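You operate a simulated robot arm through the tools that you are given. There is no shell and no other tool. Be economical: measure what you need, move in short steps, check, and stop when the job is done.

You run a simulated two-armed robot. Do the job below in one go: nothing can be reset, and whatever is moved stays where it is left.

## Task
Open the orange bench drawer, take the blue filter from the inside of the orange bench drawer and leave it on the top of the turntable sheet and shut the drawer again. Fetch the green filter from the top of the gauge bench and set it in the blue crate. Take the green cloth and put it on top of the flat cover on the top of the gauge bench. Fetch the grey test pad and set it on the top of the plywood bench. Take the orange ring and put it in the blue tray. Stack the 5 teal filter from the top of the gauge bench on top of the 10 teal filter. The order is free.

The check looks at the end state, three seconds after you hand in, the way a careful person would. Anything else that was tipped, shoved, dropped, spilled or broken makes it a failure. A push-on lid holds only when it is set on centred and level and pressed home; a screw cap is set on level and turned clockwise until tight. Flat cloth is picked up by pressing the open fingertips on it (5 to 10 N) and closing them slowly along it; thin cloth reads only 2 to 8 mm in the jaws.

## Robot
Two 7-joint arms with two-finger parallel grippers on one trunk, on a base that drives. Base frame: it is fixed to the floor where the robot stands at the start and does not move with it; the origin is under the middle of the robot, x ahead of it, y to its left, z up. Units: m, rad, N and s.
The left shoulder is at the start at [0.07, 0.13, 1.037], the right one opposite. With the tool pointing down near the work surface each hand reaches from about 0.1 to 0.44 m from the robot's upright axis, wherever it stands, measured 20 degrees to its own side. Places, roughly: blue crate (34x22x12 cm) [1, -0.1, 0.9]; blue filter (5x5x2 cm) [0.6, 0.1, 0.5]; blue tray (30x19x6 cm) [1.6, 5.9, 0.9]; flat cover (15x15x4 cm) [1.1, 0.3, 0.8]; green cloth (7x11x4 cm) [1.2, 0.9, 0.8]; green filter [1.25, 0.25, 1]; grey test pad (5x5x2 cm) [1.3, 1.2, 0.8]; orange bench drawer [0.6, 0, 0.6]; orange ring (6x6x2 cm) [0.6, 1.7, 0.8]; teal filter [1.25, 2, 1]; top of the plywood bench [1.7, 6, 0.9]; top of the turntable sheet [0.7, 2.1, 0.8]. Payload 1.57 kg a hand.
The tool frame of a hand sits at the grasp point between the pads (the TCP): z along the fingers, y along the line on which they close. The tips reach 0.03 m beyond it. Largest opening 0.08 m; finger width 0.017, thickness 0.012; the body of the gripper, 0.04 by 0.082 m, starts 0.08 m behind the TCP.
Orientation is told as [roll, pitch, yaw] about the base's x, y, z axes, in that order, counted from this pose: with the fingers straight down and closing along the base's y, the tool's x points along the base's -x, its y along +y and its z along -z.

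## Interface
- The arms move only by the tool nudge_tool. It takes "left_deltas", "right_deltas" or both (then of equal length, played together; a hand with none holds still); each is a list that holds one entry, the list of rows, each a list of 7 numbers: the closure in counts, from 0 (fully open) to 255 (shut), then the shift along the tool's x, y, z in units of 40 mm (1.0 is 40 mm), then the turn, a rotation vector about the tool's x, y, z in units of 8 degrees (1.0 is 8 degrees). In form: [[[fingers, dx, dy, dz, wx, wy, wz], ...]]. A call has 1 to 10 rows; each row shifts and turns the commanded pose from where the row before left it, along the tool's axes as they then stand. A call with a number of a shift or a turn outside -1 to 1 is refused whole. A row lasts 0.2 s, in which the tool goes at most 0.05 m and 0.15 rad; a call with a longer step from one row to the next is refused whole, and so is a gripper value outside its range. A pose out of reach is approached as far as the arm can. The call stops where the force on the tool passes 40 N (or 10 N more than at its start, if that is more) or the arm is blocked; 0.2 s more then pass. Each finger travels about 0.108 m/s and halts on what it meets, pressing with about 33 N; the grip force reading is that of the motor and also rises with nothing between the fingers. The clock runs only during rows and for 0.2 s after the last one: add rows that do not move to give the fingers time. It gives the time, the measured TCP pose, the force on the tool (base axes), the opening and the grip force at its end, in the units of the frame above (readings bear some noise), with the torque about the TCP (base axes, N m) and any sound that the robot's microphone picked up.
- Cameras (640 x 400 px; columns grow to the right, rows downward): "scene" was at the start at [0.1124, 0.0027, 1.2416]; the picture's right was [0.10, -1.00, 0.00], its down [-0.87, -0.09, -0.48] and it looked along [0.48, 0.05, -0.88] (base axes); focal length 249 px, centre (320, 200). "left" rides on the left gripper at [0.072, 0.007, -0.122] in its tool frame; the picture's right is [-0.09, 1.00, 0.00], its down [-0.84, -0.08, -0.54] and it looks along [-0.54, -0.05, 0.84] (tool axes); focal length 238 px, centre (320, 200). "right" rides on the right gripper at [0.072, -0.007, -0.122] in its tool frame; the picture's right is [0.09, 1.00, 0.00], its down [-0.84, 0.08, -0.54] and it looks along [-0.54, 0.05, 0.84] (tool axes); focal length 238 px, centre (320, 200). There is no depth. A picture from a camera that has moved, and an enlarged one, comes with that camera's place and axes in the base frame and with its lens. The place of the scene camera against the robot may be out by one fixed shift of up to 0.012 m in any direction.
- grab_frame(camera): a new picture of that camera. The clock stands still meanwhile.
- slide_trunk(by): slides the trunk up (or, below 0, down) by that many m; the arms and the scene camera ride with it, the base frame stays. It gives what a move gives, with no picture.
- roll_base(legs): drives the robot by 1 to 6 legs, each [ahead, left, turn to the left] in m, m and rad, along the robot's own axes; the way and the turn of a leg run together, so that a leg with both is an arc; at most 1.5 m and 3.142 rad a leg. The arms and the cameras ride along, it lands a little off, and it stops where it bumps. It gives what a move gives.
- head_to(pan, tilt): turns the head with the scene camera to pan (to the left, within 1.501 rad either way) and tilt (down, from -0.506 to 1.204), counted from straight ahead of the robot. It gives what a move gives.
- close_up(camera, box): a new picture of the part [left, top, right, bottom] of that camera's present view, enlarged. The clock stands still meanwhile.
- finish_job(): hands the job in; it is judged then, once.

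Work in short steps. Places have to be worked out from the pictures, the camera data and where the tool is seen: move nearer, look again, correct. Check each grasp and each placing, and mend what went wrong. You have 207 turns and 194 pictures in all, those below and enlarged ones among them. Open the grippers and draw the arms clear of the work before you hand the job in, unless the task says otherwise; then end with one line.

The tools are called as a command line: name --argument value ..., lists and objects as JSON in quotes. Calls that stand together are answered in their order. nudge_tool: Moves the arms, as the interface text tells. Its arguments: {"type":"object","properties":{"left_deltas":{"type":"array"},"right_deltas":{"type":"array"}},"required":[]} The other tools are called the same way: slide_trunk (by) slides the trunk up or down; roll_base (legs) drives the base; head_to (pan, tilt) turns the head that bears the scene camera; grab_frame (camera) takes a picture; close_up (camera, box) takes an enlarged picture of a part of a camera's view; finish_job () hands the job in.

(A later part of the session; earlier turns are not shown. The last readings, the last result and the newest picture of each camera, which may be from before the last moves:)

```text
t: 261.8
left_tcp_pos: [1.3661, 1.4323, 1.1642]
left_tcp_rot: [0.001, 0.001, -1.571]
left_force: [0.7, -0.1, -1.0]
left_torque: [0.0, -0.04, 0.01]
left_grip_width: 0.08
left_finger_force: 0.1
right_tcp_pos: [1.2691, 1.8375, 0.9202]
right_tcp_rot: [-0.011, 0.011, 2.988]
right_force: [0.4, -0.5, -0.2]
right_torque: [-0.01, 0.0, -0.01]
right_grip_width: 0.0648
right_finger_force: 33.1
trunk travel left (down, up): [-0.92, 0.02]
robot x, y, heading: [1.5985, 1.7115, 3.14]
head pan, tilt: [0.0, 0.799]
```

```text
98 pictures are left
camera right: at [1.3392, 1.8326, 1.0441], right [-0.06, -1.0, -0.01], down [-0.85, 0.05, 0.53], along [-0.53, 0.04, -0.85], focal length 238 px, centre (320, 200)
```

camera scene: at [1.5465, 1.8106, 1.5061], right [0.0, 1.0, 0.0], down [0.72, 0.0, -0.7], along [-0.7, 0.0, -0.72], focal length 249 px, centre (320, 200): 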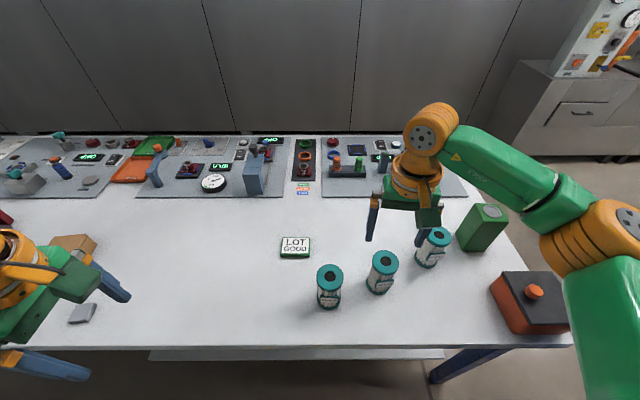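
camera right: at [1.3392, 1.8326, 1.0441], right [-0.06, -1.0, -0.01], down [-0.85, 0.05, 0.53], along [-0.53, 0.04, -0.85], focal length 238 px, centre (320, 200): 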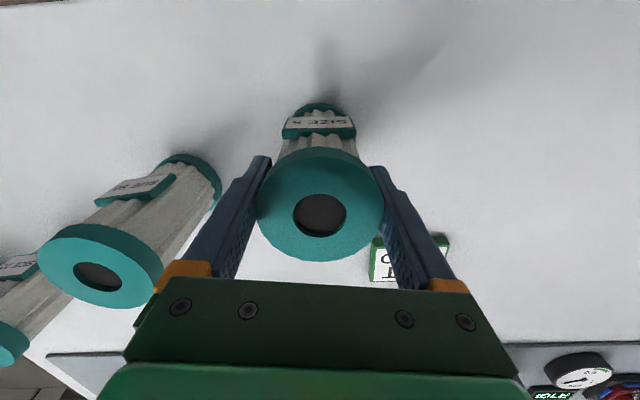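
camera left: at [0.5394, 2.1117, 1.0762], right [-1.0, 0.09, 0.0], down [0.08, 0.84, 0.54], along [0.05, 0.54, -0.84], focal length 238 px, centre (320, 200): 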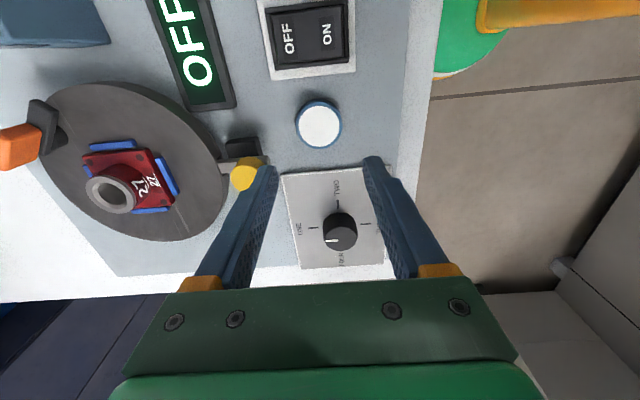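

Gripped (64.8 mm). I lift it and enlarge the wrist view to see how it sits in the hand.

nudge_tool --right_deltas '[[[140, 0, 0, -0.6, 0, 0, 0], [140, 0, 0, -0.9, 0, 0, 0], [140, 0, 0, -0.9, 0, 0, 0], [140, 0, 0, -0.9, 0, 0, 0], [140, 0, 0, -0.9, 0, 0, 0], [140, 0, 0, -0.9, 0, 0, 0]]]'

roll_base --legs '[[0, -0.31, 0], [0.06, 0, 0]]'

grab_frame --camera "right"

grab_frame --camera "scene"

```text
t: 263.2
left_tcp_pos: [1.3657, 1.4337, 1.1643]
left_tcp_rot: [0.003, 0.002, -1.57]
left_force: [-0.6, 0.1, -0.2]
left_torque: [-0.03, -0.02, 0.01]
left_grip_width: 0.08
left_finger_force: 0.0
right_tcp_pos: [1.265, 1.8356, 1.1262]
right_tcp_rot: [-0.012, 0.009, 2.988]
right_force: [0.0, 0.0, -0.9]
right_torque: [-0.04, -0.03, -0.01]
right_grip_width: 0.0651
right_finger_force: 33.3
trunk travel left (down, up): [-0.92, 0.02]
robot x, y, heading: [1.5994, 1.7126, 3.143]
head pan, tilt: [0.0, 0.799]
```

```text
t: 265.9
left_tcp_pos: [1.3146, 1.7395, 1.1651]
left_tcp_rot: [-0.008, 0.002, -1.571]
left_force: [1.3, -0.6, -0.1]
left_torque: [0.01, 0.13, 0.0]
left_grip_width: 0.0803
left_finger_force: 0.1
right_tcp_pos: [1.2145, 2.1462, 1.1289]
right_tcp_rot: [-0.009, 0.002, 2.987]
right_force: [1.1, 0.1, -1.9]
right_torque: [0.02, 0.05, 0.01]
right_grip_width: 0.0646
right_finger_force: 33.3
trunk travel left (down, up): [-0.92, 0.02]
robot x, y, heading: [1.5448, 2.0251, 3.138]
head pan, tilt: [0.0, 0.799]
```

```text
97 pictures are left
camera right: at [1.2871, 2.1402, 1.2505], right [-0.06, -1.0, -0.01], down [-0.84, 0.05, 0.54], along [-0.54, 0.04, -0.84], focal length 238 px, centre (320, 200)
```

right: 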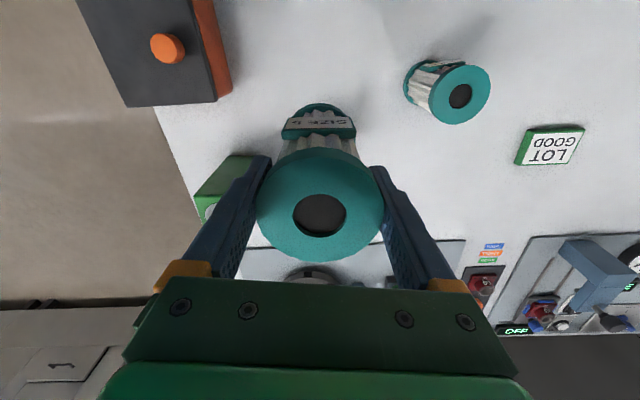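

```text
96 pictures are left
camera scene: at [1.4191, 2.0184, 1.5071], right [0.0, 1.0, 0.0], down [0.71, 0.0, -0.7], along [-0.7, 0.0, -0.71], focal length 249 px, centre (320, 200)
```

scene: 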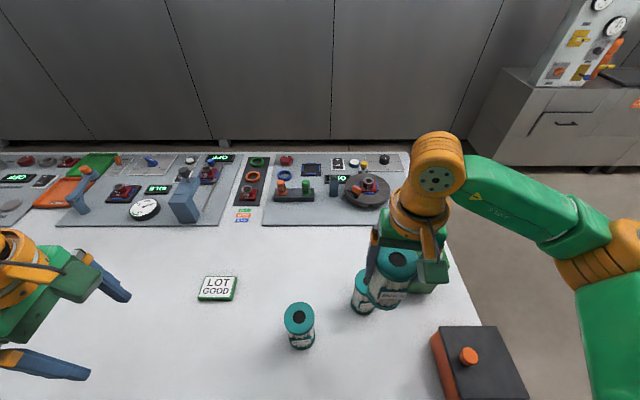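

SIZE 10 is partly hidden behind the held filter. I enlarge the scene view for alignment.

close_up --camera "scene" --box '[320, 230, 480, 330]'

```text
4.00 times, centred on (400, 280) of scene
camera zoom: at [1.4191, 2.0184, 1.5071], right [0.0, 1.0, 0.0], down [0.71, 0.0, -0.7], along [-0.7, 0.0, -0.71], focal length 994 px, centre (0, -120)
```

zoom: 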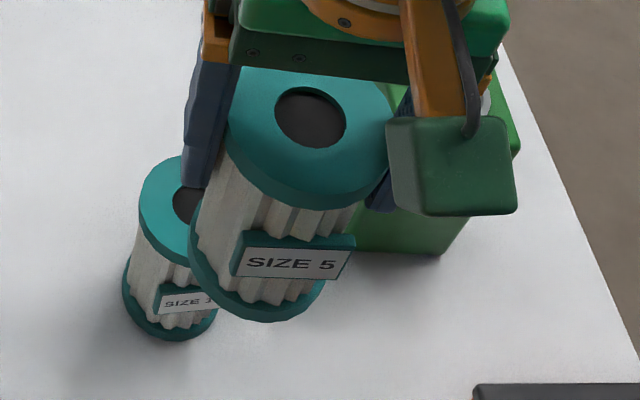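

By comparing both tops in the same picture, SIZE 10 lies about (−0.067, −0.005…−0.010) from the held one. I move above it and lower partly to judge the alignment.

nudge_tool --right_deltas '[[[140, -0.56, 0.13, 0, 0, 0, 0], [140, -0.56, 0.13, 0, 0, 0, 0], [140, -0.56, 0.13, 0, 0, 0, 0], [140, 0, 0, 0.6, 0, 0, 0], [140, 0, 0, 0.6, 0, 0, 0], [140, 0, 0, 0, 0, 0, 0]]]'

close_up --camera "scene" --box '[300, 200, 460, 300]'

grab_frame --camera "right"

```text
t: 267.2
left_tcp_pos: [1.3067, 1.7409, 1.164]
left_tcp_rot: [0.002, 0.001, -1.572]
left_force: [-0.3, 0.0, 0.0]
left_torque: [-0.05, -0.01, -0.01]
left_grip_width: 0.0801
left_finger_force: 0.0
right_tcp_pos: [1.1381, 2.1401, 1.0755]
right_tcp_rot: [-0.013, 0.011, 2.986]
right_force: [-0.6, -0.2, -2.4]
right_torque: [-0.01, 0.0, 0.02]
right_grip_width: 0.0645
right_finger_force: 32.9
trunk travel left (down, up): [-0.92, 0.02]
robot x, y, heading: [1.5422, 2.0251, 3.137]
head pan, tilt: [0.0, 0.799]
```

```text
4.00 times, centred on (380, 250) of scene
camera zoom: at [1.4078, 2.0192, 1.506], right [0.0, 1.0, 0.0], down [0.72, 0.0, -0.7], along [-0.7, 0.0, -0.72], focal length 994 px, centre (80, 0)
```

zoom: 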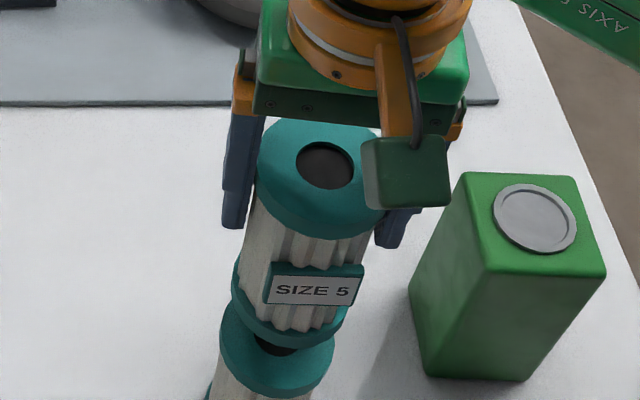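

```text
93 pictures are left
camera right: at [1.2095, 2.136, 1.1989], right [-0.06, -1.0, -0.01], down [-0.84, 0.05, 0.53], along [-0.53, 0.04, -0.85], focal length 238 px, centre (320, 200)
```

right: 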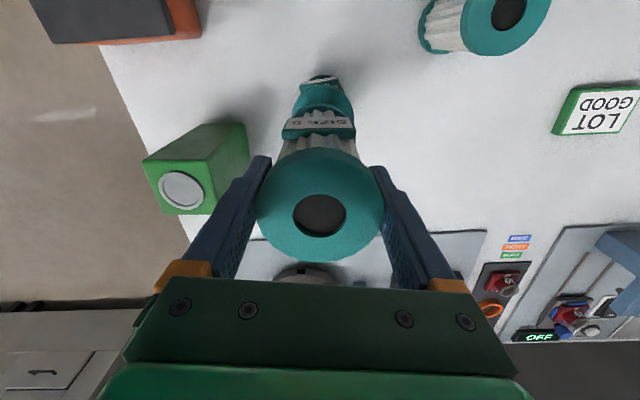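

I need the alignment more exactly; I enlarge the wrist view where SIZE 10's cap peeks out beyond the held one.

close_up --camera "right" --box '[260, 60, 388, 140]'

close_up --camera "scene" --box '[310, 250, 422, 320]'

```text
5.00 times, centred on (324, 100) of right
camera zoom: at [1.2095, 2.136, 1.1989], right [-0.06, -1.0, -0.01], down [-0.84, 0.05, 0.53], along [-0.53, 0.04, -0.85], focal length 1192 px, centre (300, 700)
```

zoom: 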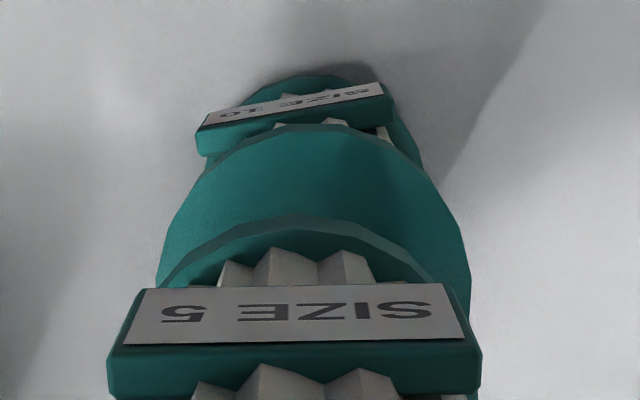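

```text
5.71 times, centred on (366, 285) of scene
camera zoom: at [1.4078, 2.0192, 1.506], right [0.0, 1.0, 0.0], down [0.72, 0.0, -0.7], along [-0.7, 0.0, -0.72], focal length 1421 px, centre (57, -286)
```

zoom: 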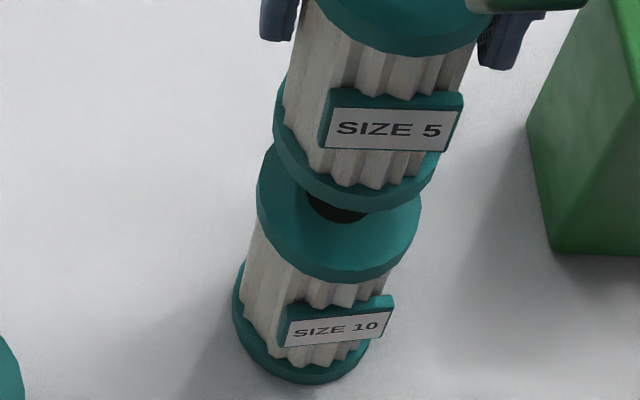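

Both views agree: shift about +9 mm in x and −4 mm in y. I correct and descend to a few mm above SIZE 10.

nudge_tool --right_deltas '[[[140, 0.24, 0.065, 0, 0, 0, 0], [140, 0, 0, 0.4, 0, 0, 0], [140, 0, 0, 0.25, 0, 0, 0], [140, 0, 0, 0, 0, 0, 0]]]'

close_up --camera "scene" --box '[310, 250, 422, 320]'

close_up --camera "right" --box '[260, 60, 388, 140]'

```text
t: 268.2
left_tcp_pos: [1.3065, 1.7414, 1.1635]
left_tcp_rot: [0.002, 0.001, -1.573]
left_force: [0.6, -0.2, 0.1]
left_torque: [-0.04, 0.0, -0.01]
left_grip_width: 0.0799
left_finger_force: 0.0
right_tcp_pos: [1.1474, 2.1373, 1.0518]
right_tcp_rot: [-0.013, 0.013, 2.986]
right_force: [-0.6, 0.5, -1.8]
right_torque: [-0.01, 0.01, -0.02]
right_grip_width: 0.065
right_finger_force: 32.7
trunk travel left (down, up): [-0.92, 0.02]
robot x, y, heading: [1.5411, 2.019, 3.14]
head pan, tilt: [0.0, 0.799]
```

```text
5.71 times, centred on (366, 285) of scene
camera zoom: at [1.4073, 2.0196, 1.506], right [0.0, 1.0, 0.0], down [0.72, 0.0, -0.7], along [-0.7, 0.0, -0.72], focal length 1421 px, centre (57, -286)
```

zoom: 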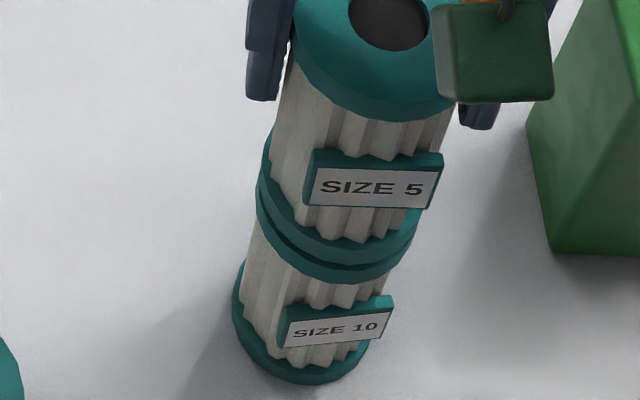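

```text
5.00 times, centred on (324, 100) of right
camera zoom: at [1.2185, 2.1327, 1.1734], right [-0.06, -1.0, -0.01], down [-0.85, 0.05, 0.53], along [-0.53, 0.04, -0.85], focal length 1192 px, centre (300, 700)
```

zoom: 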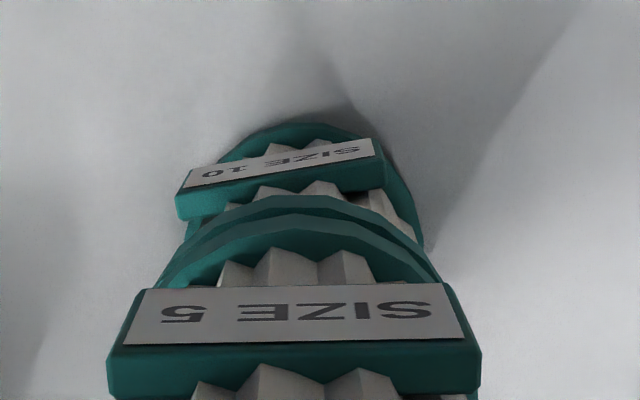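

The alignment is very good in both views. I lower slowly until contact.

nudge_tool --right_deltas '[[[140, 0, 0, 0.1, 0, 0, 0], [140, 0, 0, 0.1, 0, 0, 0], [140, 0, 0, 0.06, 0, 0, 0], [140, 0, 0, 0.05, 0, 0, 0]]]'

```text
t: 269.2
left_tcp_pos: [1.3103, 1.74, 1.1647]
left_tcp_rot: [-0.004, 0.005, -1.573]
left_force: [0.9, -0.3, 0.5]
left_torque: [0.0, 0.01, 0.03]
left_grip_width: 0.0801
left_finger_force: 0.1
right_tcp_pos: [1.1515, 2.1364, 1.0404]
right_tcp_rot: [-0.011, 0.004, 2.986]
right_force: [-4.8, -1.3, 29.8]
right_torque: [-0.79, 0.25, -0.16]
right_grip_width: 0.0651
right_finger_force: 32.9
trunk travel left (down, up): [-0.92, 0.02]
robot x, y, heading: [1.5402, 2.0233, 3.138]
head pan, tilt: [0.0, 0.799]
```

Contact at 30 N. I ease up 2 mm and read the force before releasing.

nudge_tool --right_deltas '[[[140, 0, 0, -0.06, 0, 0, 0], [140, 0, 0, 0, 0, 0, 0]]]'

close_up --camera "scene" --box '[310, 250, 422, 320]'

```text
t: 269.9
left_tcp_pos: [1.3085, 1.7404, 1.1633]
left_tcp_rot: [0.001, 0.004, -1.573]
left_force: [-0.4, 0.3, 0.0]
left_torque: [0.03, -0.04, 0.0]
left_grip_width: 0.0802
left_finger_force: 0.0
right_tcp_pos: [1.1492, 2.1367, 1.0417]
right_tcp_rot: [-0.014, 0.011, 2.987]
right_force: [-1.3, -2.5, 7.5]
right_torque: [-0.47, 0.14, -0.05]
right_grip_width: 0.0649
right_finger_force: 33.1
trunk travel left (down, up): [-0.92, 0.02]
robot x, y, heading: [1.5419, 2.026, 3.14]
head pan, tilt: [0.0, 0.799]
```

```text
5.71 times, centred on (366, 285) of scene
camera zoom: at [1.4092, 2.0177, 1.5059], right [0.0, 1.0, 0.0], down [0.72, 0.0, -0.7], along [-0.7, 0.0, -0.72], focal length 1421 px, centre (57, -286)
```

zoom: 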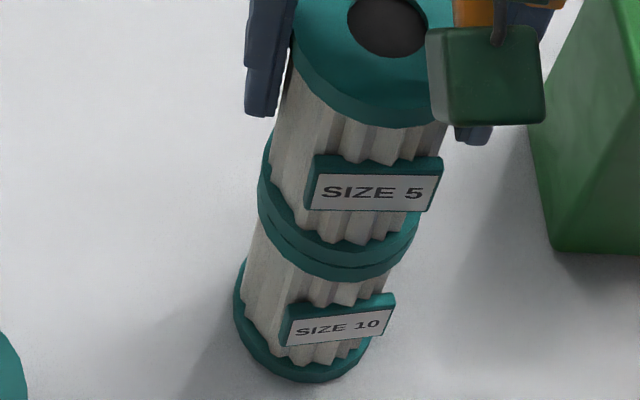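

Nicely aligned with 7.5 N left. I open gradually and withdraw straight up.

nudge_tool --right_deltas '[[[60, 0, 0, 0, 0, 0, 0], [40, 0, 0, 0, 0, 0, 0], [20, 0, 0, 0, 0, 0, 0], [0, 0, 0, 0, 0, 0, 0], [0, 0, 0, 0, 0, 0, 0]]]'

close_up --camera "right" --box '[220, 80, 420, 280]'

```text
t: 271.1
left_tcp_pos: [1.3076, 1.7419, 1.1641]
left_tcp_rot: [0.002, 0.001, -1.572]
left_force: [0.8, 0.3, -1.3]
left_torque: [-0.01, 0.0, 0.02]
left_grip_width: 0.0801
left_finger_force: 0.0
right_tcp_pos: [1.1485, 2.1384, 1.0403]
right_tcp_rot: [-0.011, 0.011, 2.985]
right_force: [-0.4, 0.4, -0.1]
right_torque: [0.01, -0.02, -0.02]
right_grip_width: 0.08
right_finger_force: 0.0
trunk travel left (down, up): [-0.92, 0.02]
robot x, y, heading: [1.5399, 2.0234, 3.136]
head pan, tilt: [0.0, 0.799]
```

```text
2.00 times, centred on (320, 180) of right
camera zoom: at [1.2191, 2.1331, 1.1634], right [-0.06, -1.0, -0.01], down [-0.84, 0.05, 0.53], along [-0.53, 0.04, -0.85], focal length 477 px, centre (320, 240)
```

zoom: 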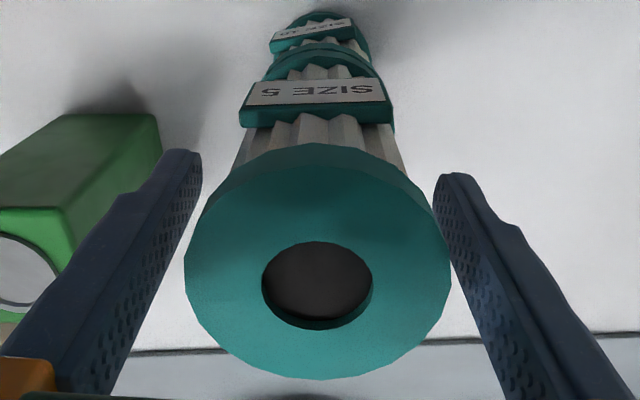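

The stack stands free. I withdraw up and check.

nudge_tool --right_deltas '[[[0, 0, 0, -0.3, 0, 0, 0], [0, 0, 0, -0.6, 0, 0, 0], [0, 0, 0, -0.8, 0, 0, 0], [0, 0, 0, -0.8, 0, 0, 0]]]'

roll_base --legs '[[-0.14, 0, 0]]'

grab_frame --camera "scene"

```text
t: 272.1
left_tcp_pos: [1.3074, 1.7417, 1.1634]
left_tcp_rot: [0.002, 0.002, -1.572]
left_force: [0.6, -0.5, -0.2]
left_torque: [0.0, -0.01, 0.02]
left_grip_width: 0.0798
left_finger_force: 0.1
right_tcp_pos: [1.1475, 2.1356, 1.1413]
right_tcp_rot: [-0.01, 0.009, 2.988]
right_force: [-0.9, -1.6, 0.6]
right_torque: [-0.03, 0.0, 0.01]
right_grip_width: 0.0799
right_finger_force: 0.0
trunk travel left (down, up): [-0.92, 0.02]
robot x, y, heading: [1.5405, 2.0236, 3.139]
head pan, tilt: [0.0, 0.799]
```

```text
t: 273.4
left_tcp_pos: [1.4428, 1.7405, 1.1627]
left_tcp_rot: [0.006, 0.002, -1.574]
left_force: [-0.6, 0.2, 0.1]
left_torque: [0.02, -0.03, 0.0]
left_grip_width: 0.0801
left_finger_force: 0.1
right_tcp_pos: [1.2828, 2.1364, 1.1397]
right_tcp_rot: [-0.01, 0.014, 2.986]
right_force: [-0.1, -0.1, 0.0]
right_torque: [0.0, -0.02, -0.01]
right_grip_width: 0.0798
right_finger_force: 0.0
trunk travel left (down, up): [-0.92, 0.02]
robot x, y, heading: [1.6802, 2.0259, 3.138]
head pan, tilt: [0.0, 0.799]
```

```text
86 pictures are left
camera scene: at [1.5423, 2.019, 1.5055], right [0.0, 1.0, 0.0], down [0.72, 0.0, -0.69], along [-0.69, 0.0, -0.72], focal length 249 px, centre (320, 200)
```

scene: 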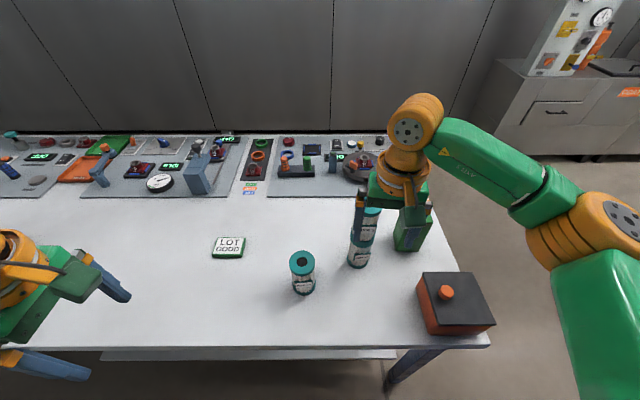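

The stack stands well. Next the grey test pad: I strafe to y≈1.1.

roll_base --legs '[[0, 0.925, 0]]'

grab_frame --camera "right"

grab_frame --camera "scene"

```text
t: 278.2
left_tcp_pos: [1.4414, 0.8184, 1.1642]
left_tcp_rot: [0.004, -0.001, -1.577]
left_force: [0.2, -0.6, -0.6]
left_torque: [0.0, 0.0, 0.0]
left_grip_width: 0.08
left_finger_force: 0.0
right_tcp_pos: [1.2831, 1.2146, 1.1401]
right_tcp_rot: [-0.011, 0.011, 2.983]
right_force: [-0.4, 0.4, -0.1]
right_torque: [0.0, -0.03, -0.01]
right_grip_width: 0.08
right_finger_force: 0.0
trunk travel left (down, up): [-0.92, 0.02]
robot x, y, heading: [1.6763, 1.0991, 3.141]
head pan, tilt: [0.0, 0.799]
```

```text
85 pictures are left
camera right: at [1.3537, 1.2102, 1.2634], right [-0.07, -1.0, -0.01], down [-0.84, 0.05, 0.53], along [-0.53, 0.04, -0.85], focal length 238 px, centre (320, 200)
```

right: 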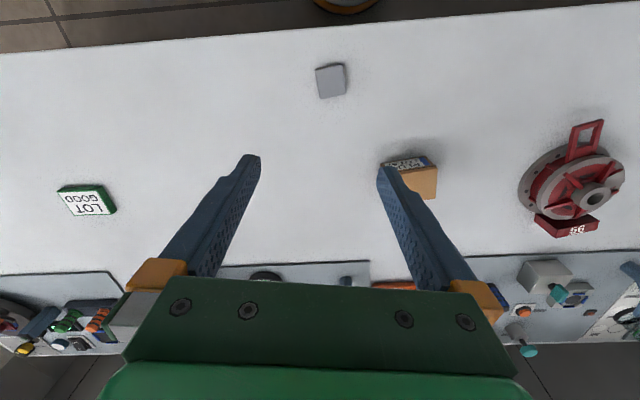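

```text
84 pictures are left
camera scene: at [1.5432, 1.0973, 1.506], right [0.01, 1.0, 0.0], down [0.72, -0.01, -0.7], along [-0.7, 0.0, -0.72], focal length 249 px, centre (320, 200)
```

scene: 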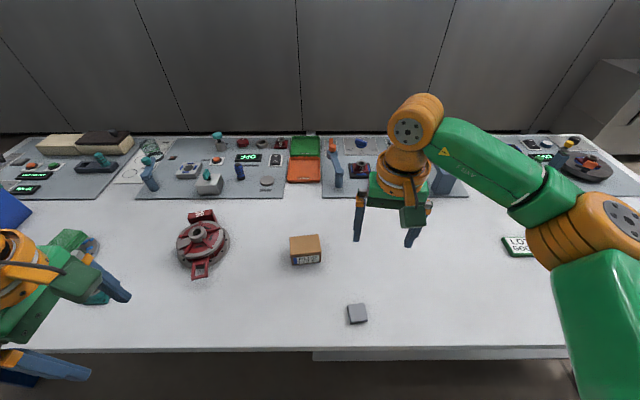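

The pad is at [1.310, 1.198], turned ≈ +9°. I align the right hand and go down part-way.

nudge_tool --right_deltas '[[[0, 0.73, 0.3, 0, 0, 0, 0], [0, 0, 0, 0, 0, 0, -1], [0, 0, 0, 0, 0, 0, -1], [0, 0, 0, 0.9, 0, 0, -0.2], [0, 0, 0, 0.9, 0, 0, 0], [0, 0, 0, 0.9, 0, 0, 0], [0, 0, 0, 0.9, 0, 0, 0], [0, 0, 0, 0.9, 0, 0, 0], [0, 0, 0, 0.5, 0, 0, 0]]]'

grab_frame --camera "right"

```text
t: 280.2
left_tcp_pos: [1.4407, 0.819, 1.1628]
left_tcp_rot: [0.001, 0.002, -1.576]
left_force: [0.1, -0.3, -0.4]
left_torque: [0.04, 0.03, 0.0]
left_grip_width: 0.0796
left_finger_force: 0.1
right_tcp_pos: [1.31, 1.1984, 0.9399]
right_tcp_rot: [-0.006, 0.015, -2.993]
right_force: [0.2, 0.3, 0.1]
right_torque: [0.0, -0.04, 0.0]
right_grip_width: 0.08
right_finger_force: 0.1
trunk travel left (down, up): [-0.92, 0.02]
robot x, y, heading: [1.6768, 1.0983, 3.134]
head pan, tilt: [0.0, 0.799]
```

```text
83 pictures are left
camera right: at [1.3802, 1.2163, 1.0636], right [0.24, -0.97, -0.01], down [-0.82, -0.21, 0.53], along [-0.52, -0.12, -0.85], focal length 238 px, centre (320, 200)
```

right: 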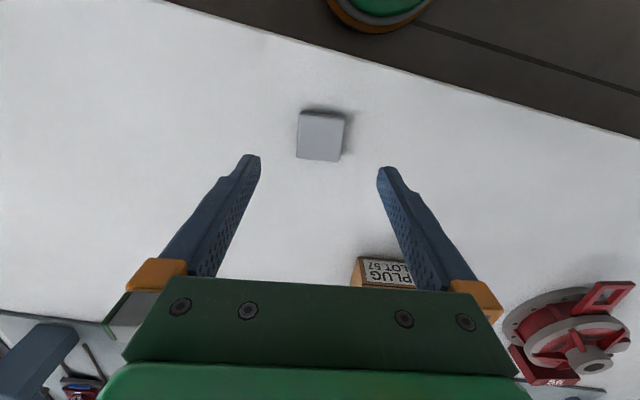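

Centred. I descend to the bench level and close on the pad.

nudge_tool --right_deltas '[[[0, 0, -0.06, 0.7, 0, 0, 0], [0, 0, 0, 0.7, 0, 0, 0], [0, 0, 0, 0.5, 0, 0, 0], [0, 0, 0, 0.25, 0, 0, 0], [80, 0, 0, 0, 0, 0, 0], [140, 0, 0, 0, 0, 0, 0], [190, 0, 0, 0, 0, 0, 0], [190, 0, 0, 0, 0, 0, 0]]]'

grab_frame --camera "right"

```text
t: 282.0
left_tcp_pos: [1.4411, 0.8191, 1.1634]
left_tcp_rot: [0.001, 0.002, -1.576]
left_force: [0.1, -0.2, -0.2]
left_torque: [0.0, -0.01, -0.02]
left_grip_width: 0.0798
left_finger_force: 0.2
right_tcp_pos: [1.3124, 1.2023, 0.8556]
right_tcp_rot: [-0.007, 0.012, -2.992]
right_force: [-0.2, -0.7, -0.3]
right_torque: [0.0, 0.01, -0.01]
right_grip_width: 0.0437
right_finger_force: 33.1
trunk travel left (down, up): [-0.92, 0.02]
robot x, y, heading: [1.6729, 1.0972, 3.138]
head pan, tilt: [0.0, 0.799]
```

```text
82 pictures are left
camera right: at [1.3819, 1.2199, 0.9779], right [0.24, -0.97, -0.01], down [-0.82, -0.21, 0.53], along [-0.52, -0.12, -0.85], focal length 238 px, centre (320, 200)
```

right: 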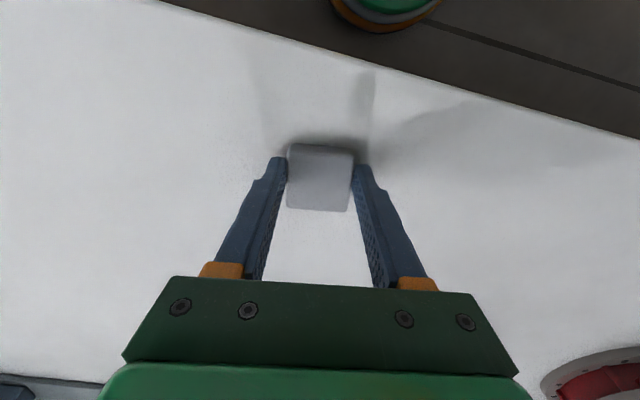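

The pad is held (43.7 mm). I lift it and drive out of the aisle, around to the front of the bench.

nudge_tool --right_deltas '[[[195, 0, 0, -0.6, 0, 0, 0], [195, 0, 0, -0.9, 0, 0, 0], [195, 0, 0, -0.9, 0, 0, 0], [195, 0, 0, -0.9, 0, 0, 0], [195, 0, 0, -0.9, 0, 0, 0], [195, 0, 0, -0.9, 0, 0, 0], [195, 0, 0, -0.9, 0, 0, 0]]]'

roll_base --legs '[[0, 1.5, 0], [0, 0.58, 0], [1.5, 0, 0], [0.33, 0, 0], [0, -1.5, 0], [0, -1.0, 0]]'

grab_frame --camera "right"

```text
t: 283.6
left_tcp_pos: [1.4421, 0.8184, 1.1625]
left_tcp_rot: [0.001, 0.002, -1.576]
left_force: [1.2, -0.2, -0.5]
left_torque: [0.0, 0.01, 0.0]
left_grip_width: 0.0801
left_finger_force: 0.1
right_tcp_pos: [1.3105, 1.2006, 1.0961]
right_tcp_rot: [-0.009, 0.014, -2.994]
right_force: [0.4, 0.2, -0.5]
right_torque: [0.01, 0.0, 0.0]
right_grip_width: 0.0438
right_finger_force: 33.6
trunk travel left (down, up): [-0.92, 0.02]
robot x, y, heading: [1.678, 1.099, 3.137]
head pan, tilt: [0.0, 0.799]
```

```text
t: 314.7
left_tcp_pos: [-0.4357, 1.1915, 1.1626]
left_tcp_rot: [0.002, 0.002, -1.556]
left_force: [-1.1, -0.4, -0.2]
left_torque: [0.0, -0.01, 0.0]
left_grip_width: 0.0799
left_finger_force: 0.0
right_tcp_pos: [-0.5762, 1.5697, 1.0949]
right_tcp_rot: [-0.009, 0.015, -2.974]
right_force: [-0.2, -0.2, -0.4]
right_torque: [0.04, 0.0, -0.03]
right_grip_width: 0.0436
right_finger_force: 32.7
trunk travel left (down, up): [-0.92, 0.02]
robot x, y, heading: [-0.2061, 1.4763, -3.128]
head pan, tilt: [0.0, 0.799]
```

```text
81 pictures are left
camera right: at [-0.5074, 1.5888, 1.2184], right [0.26, -0.97, -0.01], down [-0.82, -0.22, 0.53], along [-0.51, -0.13, -0.85], focal length 238 px, centre (320, 200)
```

right: 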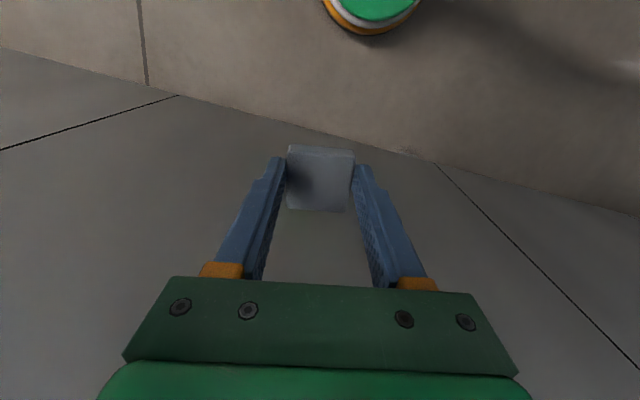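

The pad is secure. I turn to face the bench and drive up to the ring.

roll_base --legs '[[0, 0, 3.128], [0.25, 0.06, 0]]'

head_to --pan 0.2 --tilt 0.85

grab_frame --camera "scene"

grab_frame --camera "left"

```text
t: 323.9
left_tcp_pos: [0.2792, 1.8137, 1.1646]
left_tcp_rot: [-0.001, 0.004, 1.563]
left_force: [-1.3, 0.9, 0.4]
left_torque: [0.0, -0.02, 0.01]
left_grip_width: 0.0799
left_finger_force: 0.1
right_tcp_pos: [0.4115, 1.4302, 1.0956]
right_tcp_rot: [-0.007, 0.011, 0.145]
right_force: [-0.7, 0.3, 0.6]
right_torque: [0.0, -0.02, 0.0]
right_grip_width: 0.0437
right_finger_force: 33.2
trunk travel left (down, up): [-0.92, 0.02]
robot x, y, heading: [0.0469, 1.536, -0.008]
head pan, tilt: [0.0, 0.799]
```

```text
t: 324.6
left_tcp_pos: [0.282, 1.8149, 1.1644]
left_tcp_rot: [0.002, 0.002, 1.562]
left_force: [1.0, -0.5, -0.2]
left_torque: [-0.04, 0.02, -0.02]
left_grip_width: 0.0802
left_finger_force: 0.1
right_tcp_pos: [0.4133, 1.4311, 1.0961]
right_tcp_rot: [-0.009, 0.013, 0.147]
right_force: [0.4, -0.2, -0.1]
right_torque: [0.02, 0.0, -0.01]
right_grip_width: 0.0436
right_finger_force: 32.8
trunk travel left (down, up): [-0.92, 0.02]
robot x, y, heading: [0.0448, 1.5352, -0.011]
head pan, tilt: [0.201, 0.85]
```

```text
80 pictures are left
camera scene: at [0.17, 1.5453, 1.502], right [0.19, -0.98, 0.0], down [-0.74, -0.14, -0.66], along [0.65, 0.12, -0.75], focal length 249 px, centre (320, 200)
```

scene: 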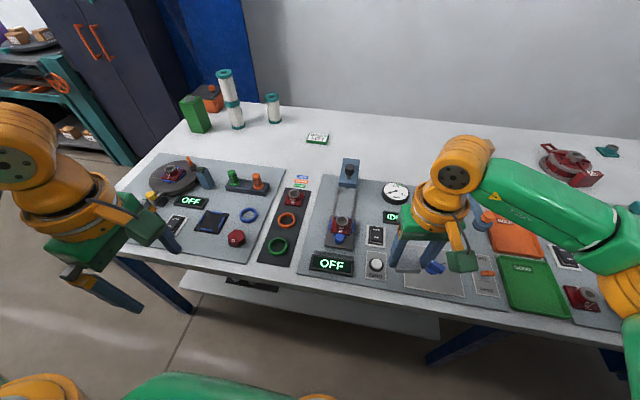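

```text
79 pictures are left
camera left: at [0.2759, 1.7433, 1.2862], right [-0.99, 0.1, 0.0], down [0.09, 0.84, 0.54], along [0.05, 0.54, -0.84], focal length 238 px, centre (320, 200)
```

left: 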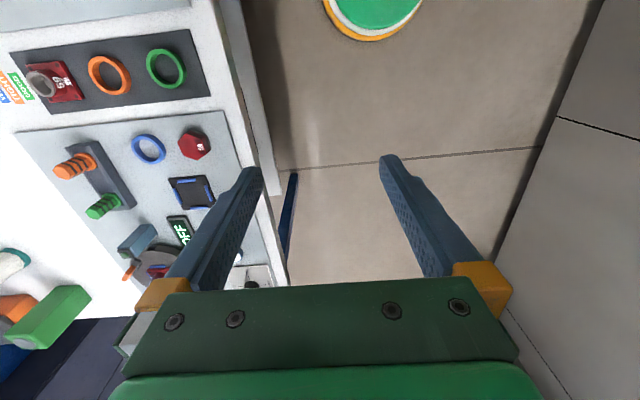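

The orange ring is at about [0.637, 1.746]. I turn the left tool to close along y, and raise the right hand with the pad.

nudge_tool --left_deltas '[[[0, 0, 0, 0, 0, 0, 1], [0, 0, 0, 0, 0, 0, 1], [0, 0, 0, 0, 0, 0, 1], [0, 0, 0, 0, 0, 0, 1], [0, 0, 0, 0, 0, 0, 1], [0, 0, 0, 0, 0, 0, 1], [0, 0, 0, 0, 0, 0, 1], [0, 0, 0, 0, 0, 0, 1], [0, 0, 0, 0, 0, 0, 1], [0, 0, 0, 0, 0, 0, 1]]]' --right_deltas '[[[195, 0, 0, -0.5, 0, 0, 0], [195, 0, 0, -0.5, 0, 0, 0], [195, 0, 0, -0.5, 0, 0, 0], [195, 0, 0, -0.5, 0, 0, 0], [195, 0, 0, -0.5, 0, 0, 0], [195, 0, 0, 0, 0, 0, 0], [195, 0, 0, 0, 0, 0, 0], [195, 0, 0, 0, 0, 0, 0], [195, 0, 0, 0, 0, 0, 0], [195, 0, 0, 0, 0, 0, 0]]]'

roll_base --legs '[[0.16, 0, 0.008]]'

grab_frame --camera "left"

```text
t: 326.8
left_tcp_pos: [0.2828, 1.8135, 1.1643]
left_tcp_rot: [-0.001, 0.001, 0.163]
left_force: [1.1, -0.3, -0.7]
left_torque: [0.0, -0.01, -0.01]
left_grip_width: 0.0803
left_finger_force: 0.0
right_tcp_pos: [0.4146, 1.4334, 1.1955]
right_tcp_rot: [-0.007, 0.014, 0.146]
right_force: [-0.7, -0.3, -1.5]
right_torque: [0.0, 0.0, 0.0]
right_grip_width: 0.0433
right_finger_force: 32.9
trunk travel left (down, up): [-0.92, 0.02]
robot x, y, heading: [0.0437, 1.5341, -0.016]
head pan, tilt: [0.201, 0.85]
```

```text
t: 328.2
left_tcp_pos: [0.4343, 1.8156, 1.1645]
left_tcp_rot: [-0.001, -0.002, 0.175]
left_force: [-0.6, 0.5, -1.1]
left_torque: [-0.01, -0.01, -0.03]
left_grip_width: 0.0801
left_finger_force: 0.0
right_tcp_pos: [0.5694, 1.4353, 1.1973]
right_tcp_rot: [-0.009, 0.011, 0.152]
right_force: [-0.5, -0.3, -0.2]
right_torque: [0.0, 0.01, 0.01]
right_grip_width: 0.044
right_finger_force: 33.0
trunk travel left (down, up): [-0.92, 0.02]
robot x, y, heading: [0.2062, 1.5347, 0.0]
head pan, tilt: [0.201, 0.85]
```

```text
78 pictures are left
camera left: at [0.3626, 1.8106, 1.2871], right [-0.08, 1.0, 0.0], down [0.84, 0.07, 0.54], along [0.54, 0.04, -0.84], focal length 238 px, centre (320, 200)
```

left: 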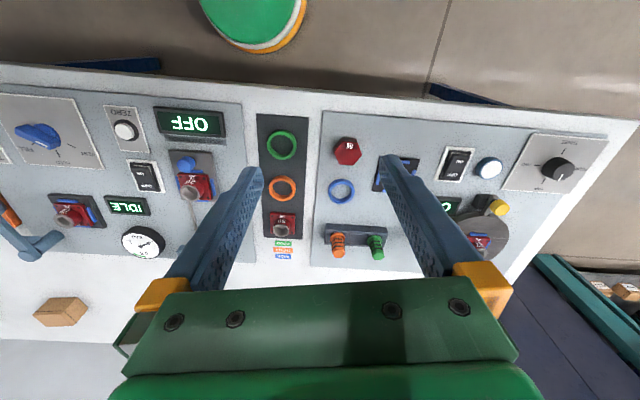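

Ring at [0.634, 1.7455]. I bring the left hand above it, square its yaw, and lower the trunk.

nudge_tool --left_deltas '[[[0, -0.77, -0.43, 0, 0, 0, 0], [0, -0.77, -0.43, 0, 0, 0, 0], [0, -0.77, -0.43, 0, 0, 0, 0], [0, -0.77, -0.43, 0, 0, 0, 0], [0, -0.77, -0.43, 0, 0, 0, 0], [0, -0.77, -0.43, 0, 0, 0, 0], [0, 0, 0, 0, 0, 0, 0.65], [0, 0, 0, 0, 0, 0, 0.6]]]'

slide_trunk --by -0.13

grab_frame --camera "left"

```text
t: 330.0
left_tcp_pos: [0.6381, 1.7477, 1.1647]
left_tcp_rot: [-0.003, 0.001, -0.002]
left_force: [-0.2, 0.5, 0.8]
left_torque: [-0.06, 0.02, -0.01]
left_grip_width: 0.0799
left_finger_force: 0.2
right_tcp_pos: [0.5725, 1.4358, 1.1961]
right_tcp_rot: [-0.009, 0.012, 0.152]
right_force: [0.6, 0.4, -1.5]
right_torque: [-0.02, 0.01, 0.0]
right_grip_width: 0.0438
right_finger_force: 32.8
trunk travel left (down, up): [-0.92, 0.02]
robot x, y, heading: [0.2013, 1.5373, -0.003]
head pan, tilt: [0.201, 0.85]
```

```text
t: 331.6
left_tcp_pos: [0.6379, 1.7455, 1.0338]
left_tcp_rot: [-0.003, 0.002, 0.0]
left_force: [-0.3, 0.2, -0.1]
left_torque: [0.0, 0.01, 0.0]
left_grip_width: 0.0801
left_finger_force: 0.1
right_tcp_pos: [0.5734, 1.4355, 1.0657]
right_tcp_rot: [-0.007, 0.015, 0.153]
right_force: [-0.4, 0.7, -0.4]
right_torque: [0.0, 0.02, 0.0]
right_grip_width: 0.0438
right_finger_force: 33.2
trunk travel left (down, up): [-0.79, 0.15]
robot x, y, heading: [0.2063, 1.5326, -0.001]
head pan, tilt: [0.201, 0.85]
```

```text
77 pictures are left
camera left: at [0.567, 1.7534, 1.1567], right [0.09, 1.0, 0.0], down [0.84, -0.08, 0.54], along [0.54, -0.05, -0.84], focal length 238 px, centre (320, 200)
```

left: 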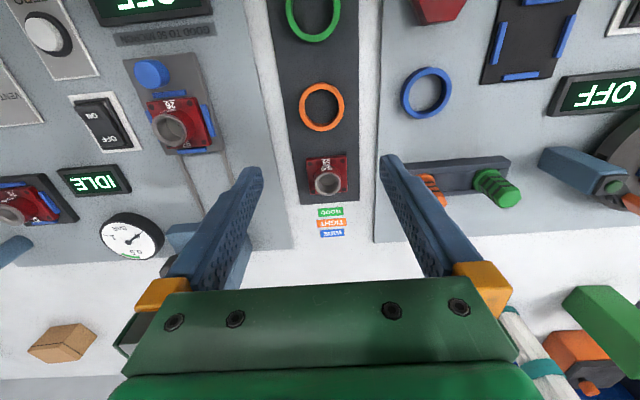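

Centre [0.633, 1.748]. I go down to just above the ring.

nudge_tool --left_deltas '[[[0, 0.12, 0.07, 0.9, 0, 0, 0], [0, 0, 0, 0.9, 0, 0, 0], [0, 0, 0, 0.9, 0, 0, 0], [0, 0, 0, 0.6, 0, 0, 0], [0, 0, 0, 0, 0, 0, 0]]]'

grab_frame --camera "left"

```text
t: 332.8
left_tcp_pos: [0.6338, 1.7508, 0.9024]
left_tcp_rot: [-0.001, 0.002, -0.001]
left_force: [0.5, 0.5, -0.4]
left_torque: [-0.02, -0.02, -0.02]
left_grip_width: 0.0798
left_finger_force: 0.1
right_tcp_pos: [0.5734, 1.436, 1.0656]
right_tcp_rot: [-0.006, 0.012, 0.153]
right_force: [0.0, 0.8, -1.2]
right_torque: [0.01, -0.01, 0.0]
right_grip_width: 0.0438
right_finger_force: 33.3
trunk travel left (down, up): [-0.79, 0.15]
robot x, y, heading: [0.2035, 1.5304, -0.002]
head pan, tilt: [0.201, 0.85]
```

```text
76 pictures are left
camera left: at [0.5624, 1.7565, 1.0234], right [0.09, 1.0, 0.0], down [0.84, -0.08, 0.54], along [0.54, -0.05, -0.84], focal length 238 px, centre (320, 200)
```

left: 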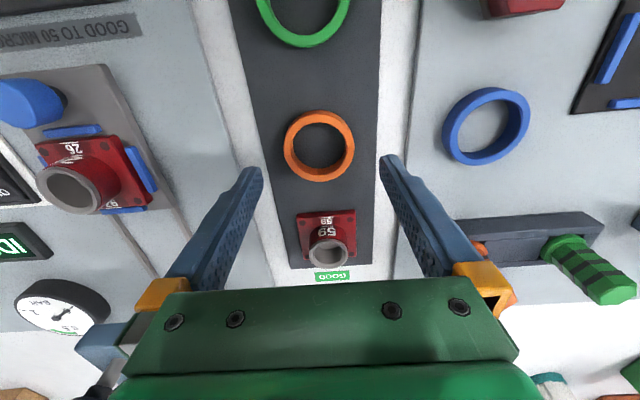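

Centred. I descend to the sheet and close on the ring.

nudge_tool --left_deltas '[[[0, 0.1, 0, 0.5, 0, 0, 0], [0, 0, 0, 0.4, 0, 0, 0], [0, 0, 0, 0.22, 0, 0, 0], [60, 0, 0, 0, 0, 0, 0], [110, 0, 0, 0, 0, 0, 0], [150, 0, 0, 0, 0, 0, 0], [150, 0, 0, 0, 0, 0, 0]]]'

grab_frame --camera "left"

```text
t: 334.4
left_tcp_pos: [0.629, 1.7495, 0.8575]
left_tcp_rot: [-0.003, 0.003, 0.0]
left_force: [-0.2, -0.4, -0.6]
left_torque: [0.01, 0.02, -0.03]
left_grip_width: 0.0561
left_finger_force: 33.0
right_tcp_pos: [0.5736, 1.4358, 1.0658]
right_tcp_rot: [-0.007, 0.012, 0.153]
right_force: [0.2, -0.1, -0.5]
right_torque: [-0.04, 0.01, 0.02]
right_grip_width: 0.0437
right_finger_force: 33.2
trunk travel left (down, up): [-0.79, 0.15]
robot x, y, heading: [0.2043, 1.5324, 0.001]
head pan, tilt: [0.201, 0.85]
```

```text
75 pictures are left
camera left: at [0.5582, 1.756, 0.9798], right [0.09, 1.0, 0.0], down [0.84, -0.08, 0.54], along [0.54, -0.05, -0.84], focal length 238 px, centre (320, 200)
```

left: 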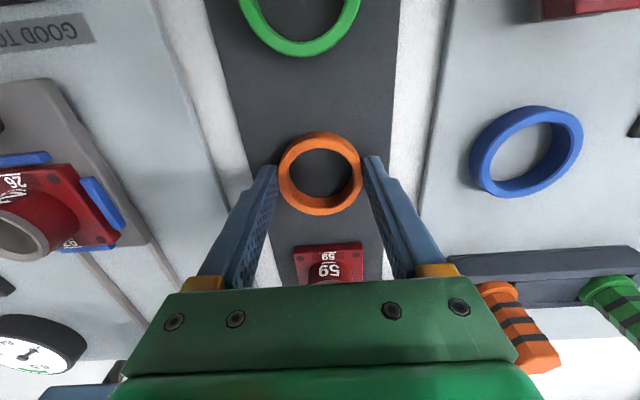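

The ring is held (56 mm). I lift it, back off and drive left toward the plywood bench, stopping midway to look.

nudge_tool --left_deltas '[[[155, 0, 0, -0.6, 0, 0, 0], [155, 0, 0, -0.9, 0, 0, 0], [155, 0, 0, -0.9, 0, 0, 0], [155, 0, 0, -0.9, 0, 0, 0], [155, 0.5, 0, -0.8, 0, 0, 0], [155, 0.9, 0, 0, 0, 0, 0], [155, 0.9, 0, 0, 0, 0, 0]]]'

slide_trunk --by 0.14

roll_base --legs '[[-0.4, 0, 0], [0, 1.5, 0], [0, 1.2, 0]]'

head_to --pan 0.5 --tilt 0.45

grab_frame --camera "scene"

```text
t: 336.0
left_tcp_pos: [0.5364, 1.7509, 1.0215]
left_tcp_rot: [-0.002, 0.001, 0.002]
left_force: [-1.3, -0.2, -0.2]
left_torque: [-0.02, -0.04, 0.02]
left_grip_width: 0.0561
left_finger_force: 33.0
right_tcp_pos: [0.5719, 1.4363, 1.0665]
right_tcp_rot: [-0.011, 0.012, 0.153]
right_force: [0.4, 0.4, 0.1]
right_torque: [0.02, 0.01, -0.02]
right_grip_width: 0.0437
right_finger_force: 32.9
trunk travel left (down, up): [-0.79, 0.15]
robot x, y, heading: [0.2031, 1.5326, -0.005]
head pan, tilt: [0.201, 0.85]
```

```text
t: 337.7
left_tcp_pos: [0.5385, 1.7489, 1.1602]
left_tcp_rot: [-0.003, 0.001, 0.001]
left_force: [-0.2, 0.2, -0.2]
left_torque: [-0.01, -0.01, 0.01]
left_grip_width: 0.0563
left_finger_force: 33.1
right_tcp_pos: [0.5733, 1.4361, 1.2044]
right_tcp_rot: [-0.007, 0.014, 0.154]
right_force: [0.0, 0.0, -0.2]
right_torque: [0.03, -0.01, 0.02]
right_grip_width: 0.0438
right_finger_force: 32.8
trunk travel left (down, up): [-0.93, 0.01]
robot x, y, heading: [0.2024, 1.5335, -0.007]
head pan, tilt: [0.201, 0.85]
```

```text
t: 349.7
left_tcp_pos: [0.1168, 3.6746, 1.1629]
left_tcp_rot: [0.0, 0.001, 0.132]
left_force: [0.1, -0.7, -1.3]
left_torque: [0.01, 0.01, 0.0]
left_grip_width: 0.0564
left_finger_force: 32.8
right_tcp_pos: [0.1921, 3.3689, 1.2058]
right_tcp_rot: [-0.005, 0.012, 0.286]
right_force: [0.0, 0.6, -0.5]
right_torque: [0.01, -0.02, 0.0]
right_grip_width: 0.0436
right_finger_force: 33.1
trunk travel left (down, up): [-0.93, 0.01]
robot x, y, heading: [-0.1859, 3.4206, 0.128]
head pan, tilt: [0.201, 0.85]
stopped in leg 3: the robot was blocked; the commanded pose is now the measured one
```

```text
t: 350.6
left_tcp_pos: [0.1184, 3.6791, 1.1589]
left_tcp_rot: [-0.002, 0.003, 0.133]
left_force: [-0.3, -0.4, -1.3]
left_torque: [-0.02, 0.0, 0.0]
left_grip_width: 0.0562
left_finger_force: 33.1
right_tcp_pos: [0.194, 3.3718, 1.2051]
right_tcp_rot: [-0.009, 0.016, 0.287]
right_force: [-0.4, -0.3, 0.3]
right_torque: [0.0, 0.02, -0.01]
right_grip_width: 0.0437
right_finger_force: 32.9
trunk travel left (down, up): [-0.93, 0.01]
robot x, y, heading: [-0.1838, 3.4198, 0.128]
head pan, tilt: [0.499, 0.45]
```

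```text
74 pictures are left
camera scene: at [-0.064, 3.4787, 1.5462], right [0.59, -0.81, 0.0], down [-0.35, -0.26, -0.9], along [0.73, 0.53, -0.44], focal length 249 px, centre (320, 200)
```

scene: 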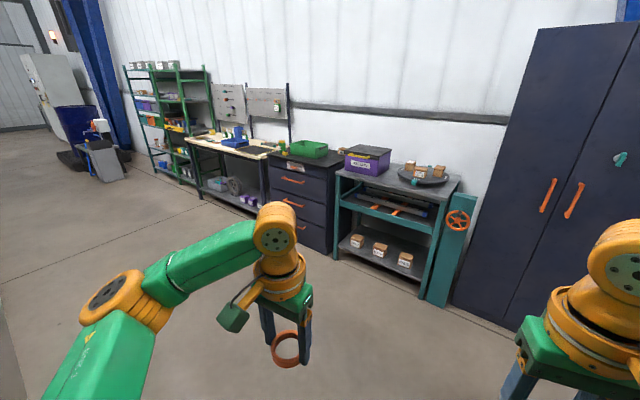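

The drive was blocked on the left. I look there to see what I met.

head_to --pan 1.45 --tilt 0.6

grab_frame --camera "scene"

```text
t: 351.8
left_tcp_pos: [0.1183, 3.6786, 1.1598]
left_tcp_rot: [-0.002, 0.001, 0.132]
left_force: [-0.8, -0.2, 0.9]
left_torque: [0.04, 0.01, 0.01]
left_grip_width: 0.0563
left_finger_force: 32.7
right_tcp_pos: [0.193, 3.3721, 1.2055]
right_tcp_rot: [-0.007, 0.014, 0.287]
right_force: [0.3, 0.0, -0.3]
right_torque: [-0.05, 0.0, -0.03]
right_grip_width: 0.0438
right_finger_force: 32.6
trunk travel left (down, up): [-0.93, 0.01]
robot x, y, heading: [-0.1872, 3.42, 0.134]
head pan, tilt: [1.45, 0.6]
```

```text
73 pictures are left
camera scene: at [-0.1394, 3.5108, 1.5329], right [1.0, 0.01, 0.0], down [0.01, -0.56, -0.83], along [-0.01, 0.82, -0.56], focal length 249 px, centre (320, 200)
```

scene: 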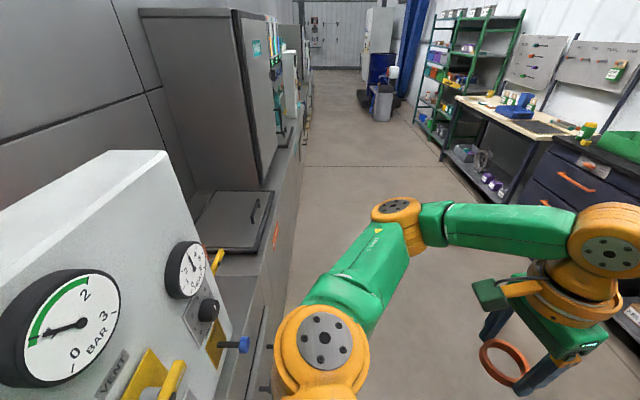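

I touched the counter on the other side of the hall. I move away from it (toward +x), then continue along x≈0.5.

roll_base --legs '[[0.6, -0.08, 0], [0, 0, -0.13], [0, 1.2, 0]]'

grab_frame --camera "scene"

head_to --pan 0.4 --tilt 0.5

grab_frame --camera "scene"

```text
t: 361.4
left_tcp_pos: [0.7378, 4.8293, 1.16]
left_tcp_rot: [-0.003, 0.002, 0.018]
left_force: [0.1, -1.1, 0.6]
left_torque: [0.01, 0.02, -0.03]
left_grip_width: 0.0562
left_finger_force: 32.6
right_tcp_pos: [0.778, 4.5145, 1.2049]
right_tcp_rot: [-0.007, 0.015, 0.17]
right_force: [-0.2, -0.6, -0.8]
right_torque: [0.04, 0.01, -0.03]
right_grip_width: 0.0437
right_finger_force: 33.0
trunk travel left (down, up): [-0.93, 0.01]
robot x, y, heading: [0.4068, 4.6093, 0.017]
head pan, tilt: [1.45, 0.6]
```

```text
72 pictures are left
camera scene: at [0.4638, 4.6918, 1.533], right [0.99, -0.1, 0.0], down [-0.06, -0.56, -0.83], along [0.09, 0.82, -0.56], focal length 249 px, centre (320, 200)
```

scene: 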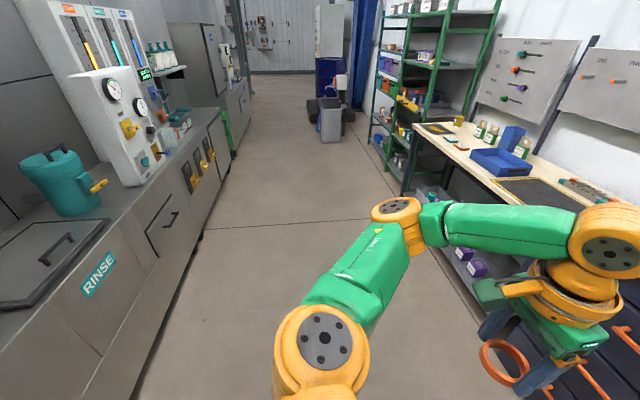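

```text
t: 362.7
left_tcp_pos: [0.7368, 4.8284, 1.1603]
left_tcp_rot: [-0.003, 0.002, 0.017]
left_force: [-0.1, 0.4, -0.5]
left_torque: [0.02, 0.01, 0.06]
left_grip_width: 0.0564
left_finger_force: 32.6
right_tcp_pos: [0.7783, 4.5152, 1.205]
right_tcp_rot: [-0.008, 0.013, 0.171]
right_force: [-0.4, -0.9, -1.8]
right_torque: [0.05, 0.01, -0.02]
right_grip_width: 0.0439
right_finger_force: 32.5
trunk travel left (down, up): [-0.93, 0.01]
robot x, y, heading: [0.4078, 4.6105, 0.015]
head pan, tilt: [0.4, 0.499]
```

```text
71 pictures are left
camera scene: at [0.5378, 4.6418, 1.542], right [0.4, -0.91, 0.0], down [-0.44, -0.19, -0.88], along [0.8, 0.35, -0.48], focal length 249 px, centre (320, 200)
```

scene: 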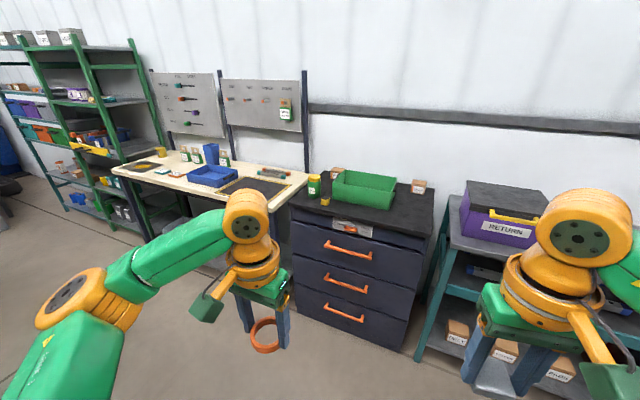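

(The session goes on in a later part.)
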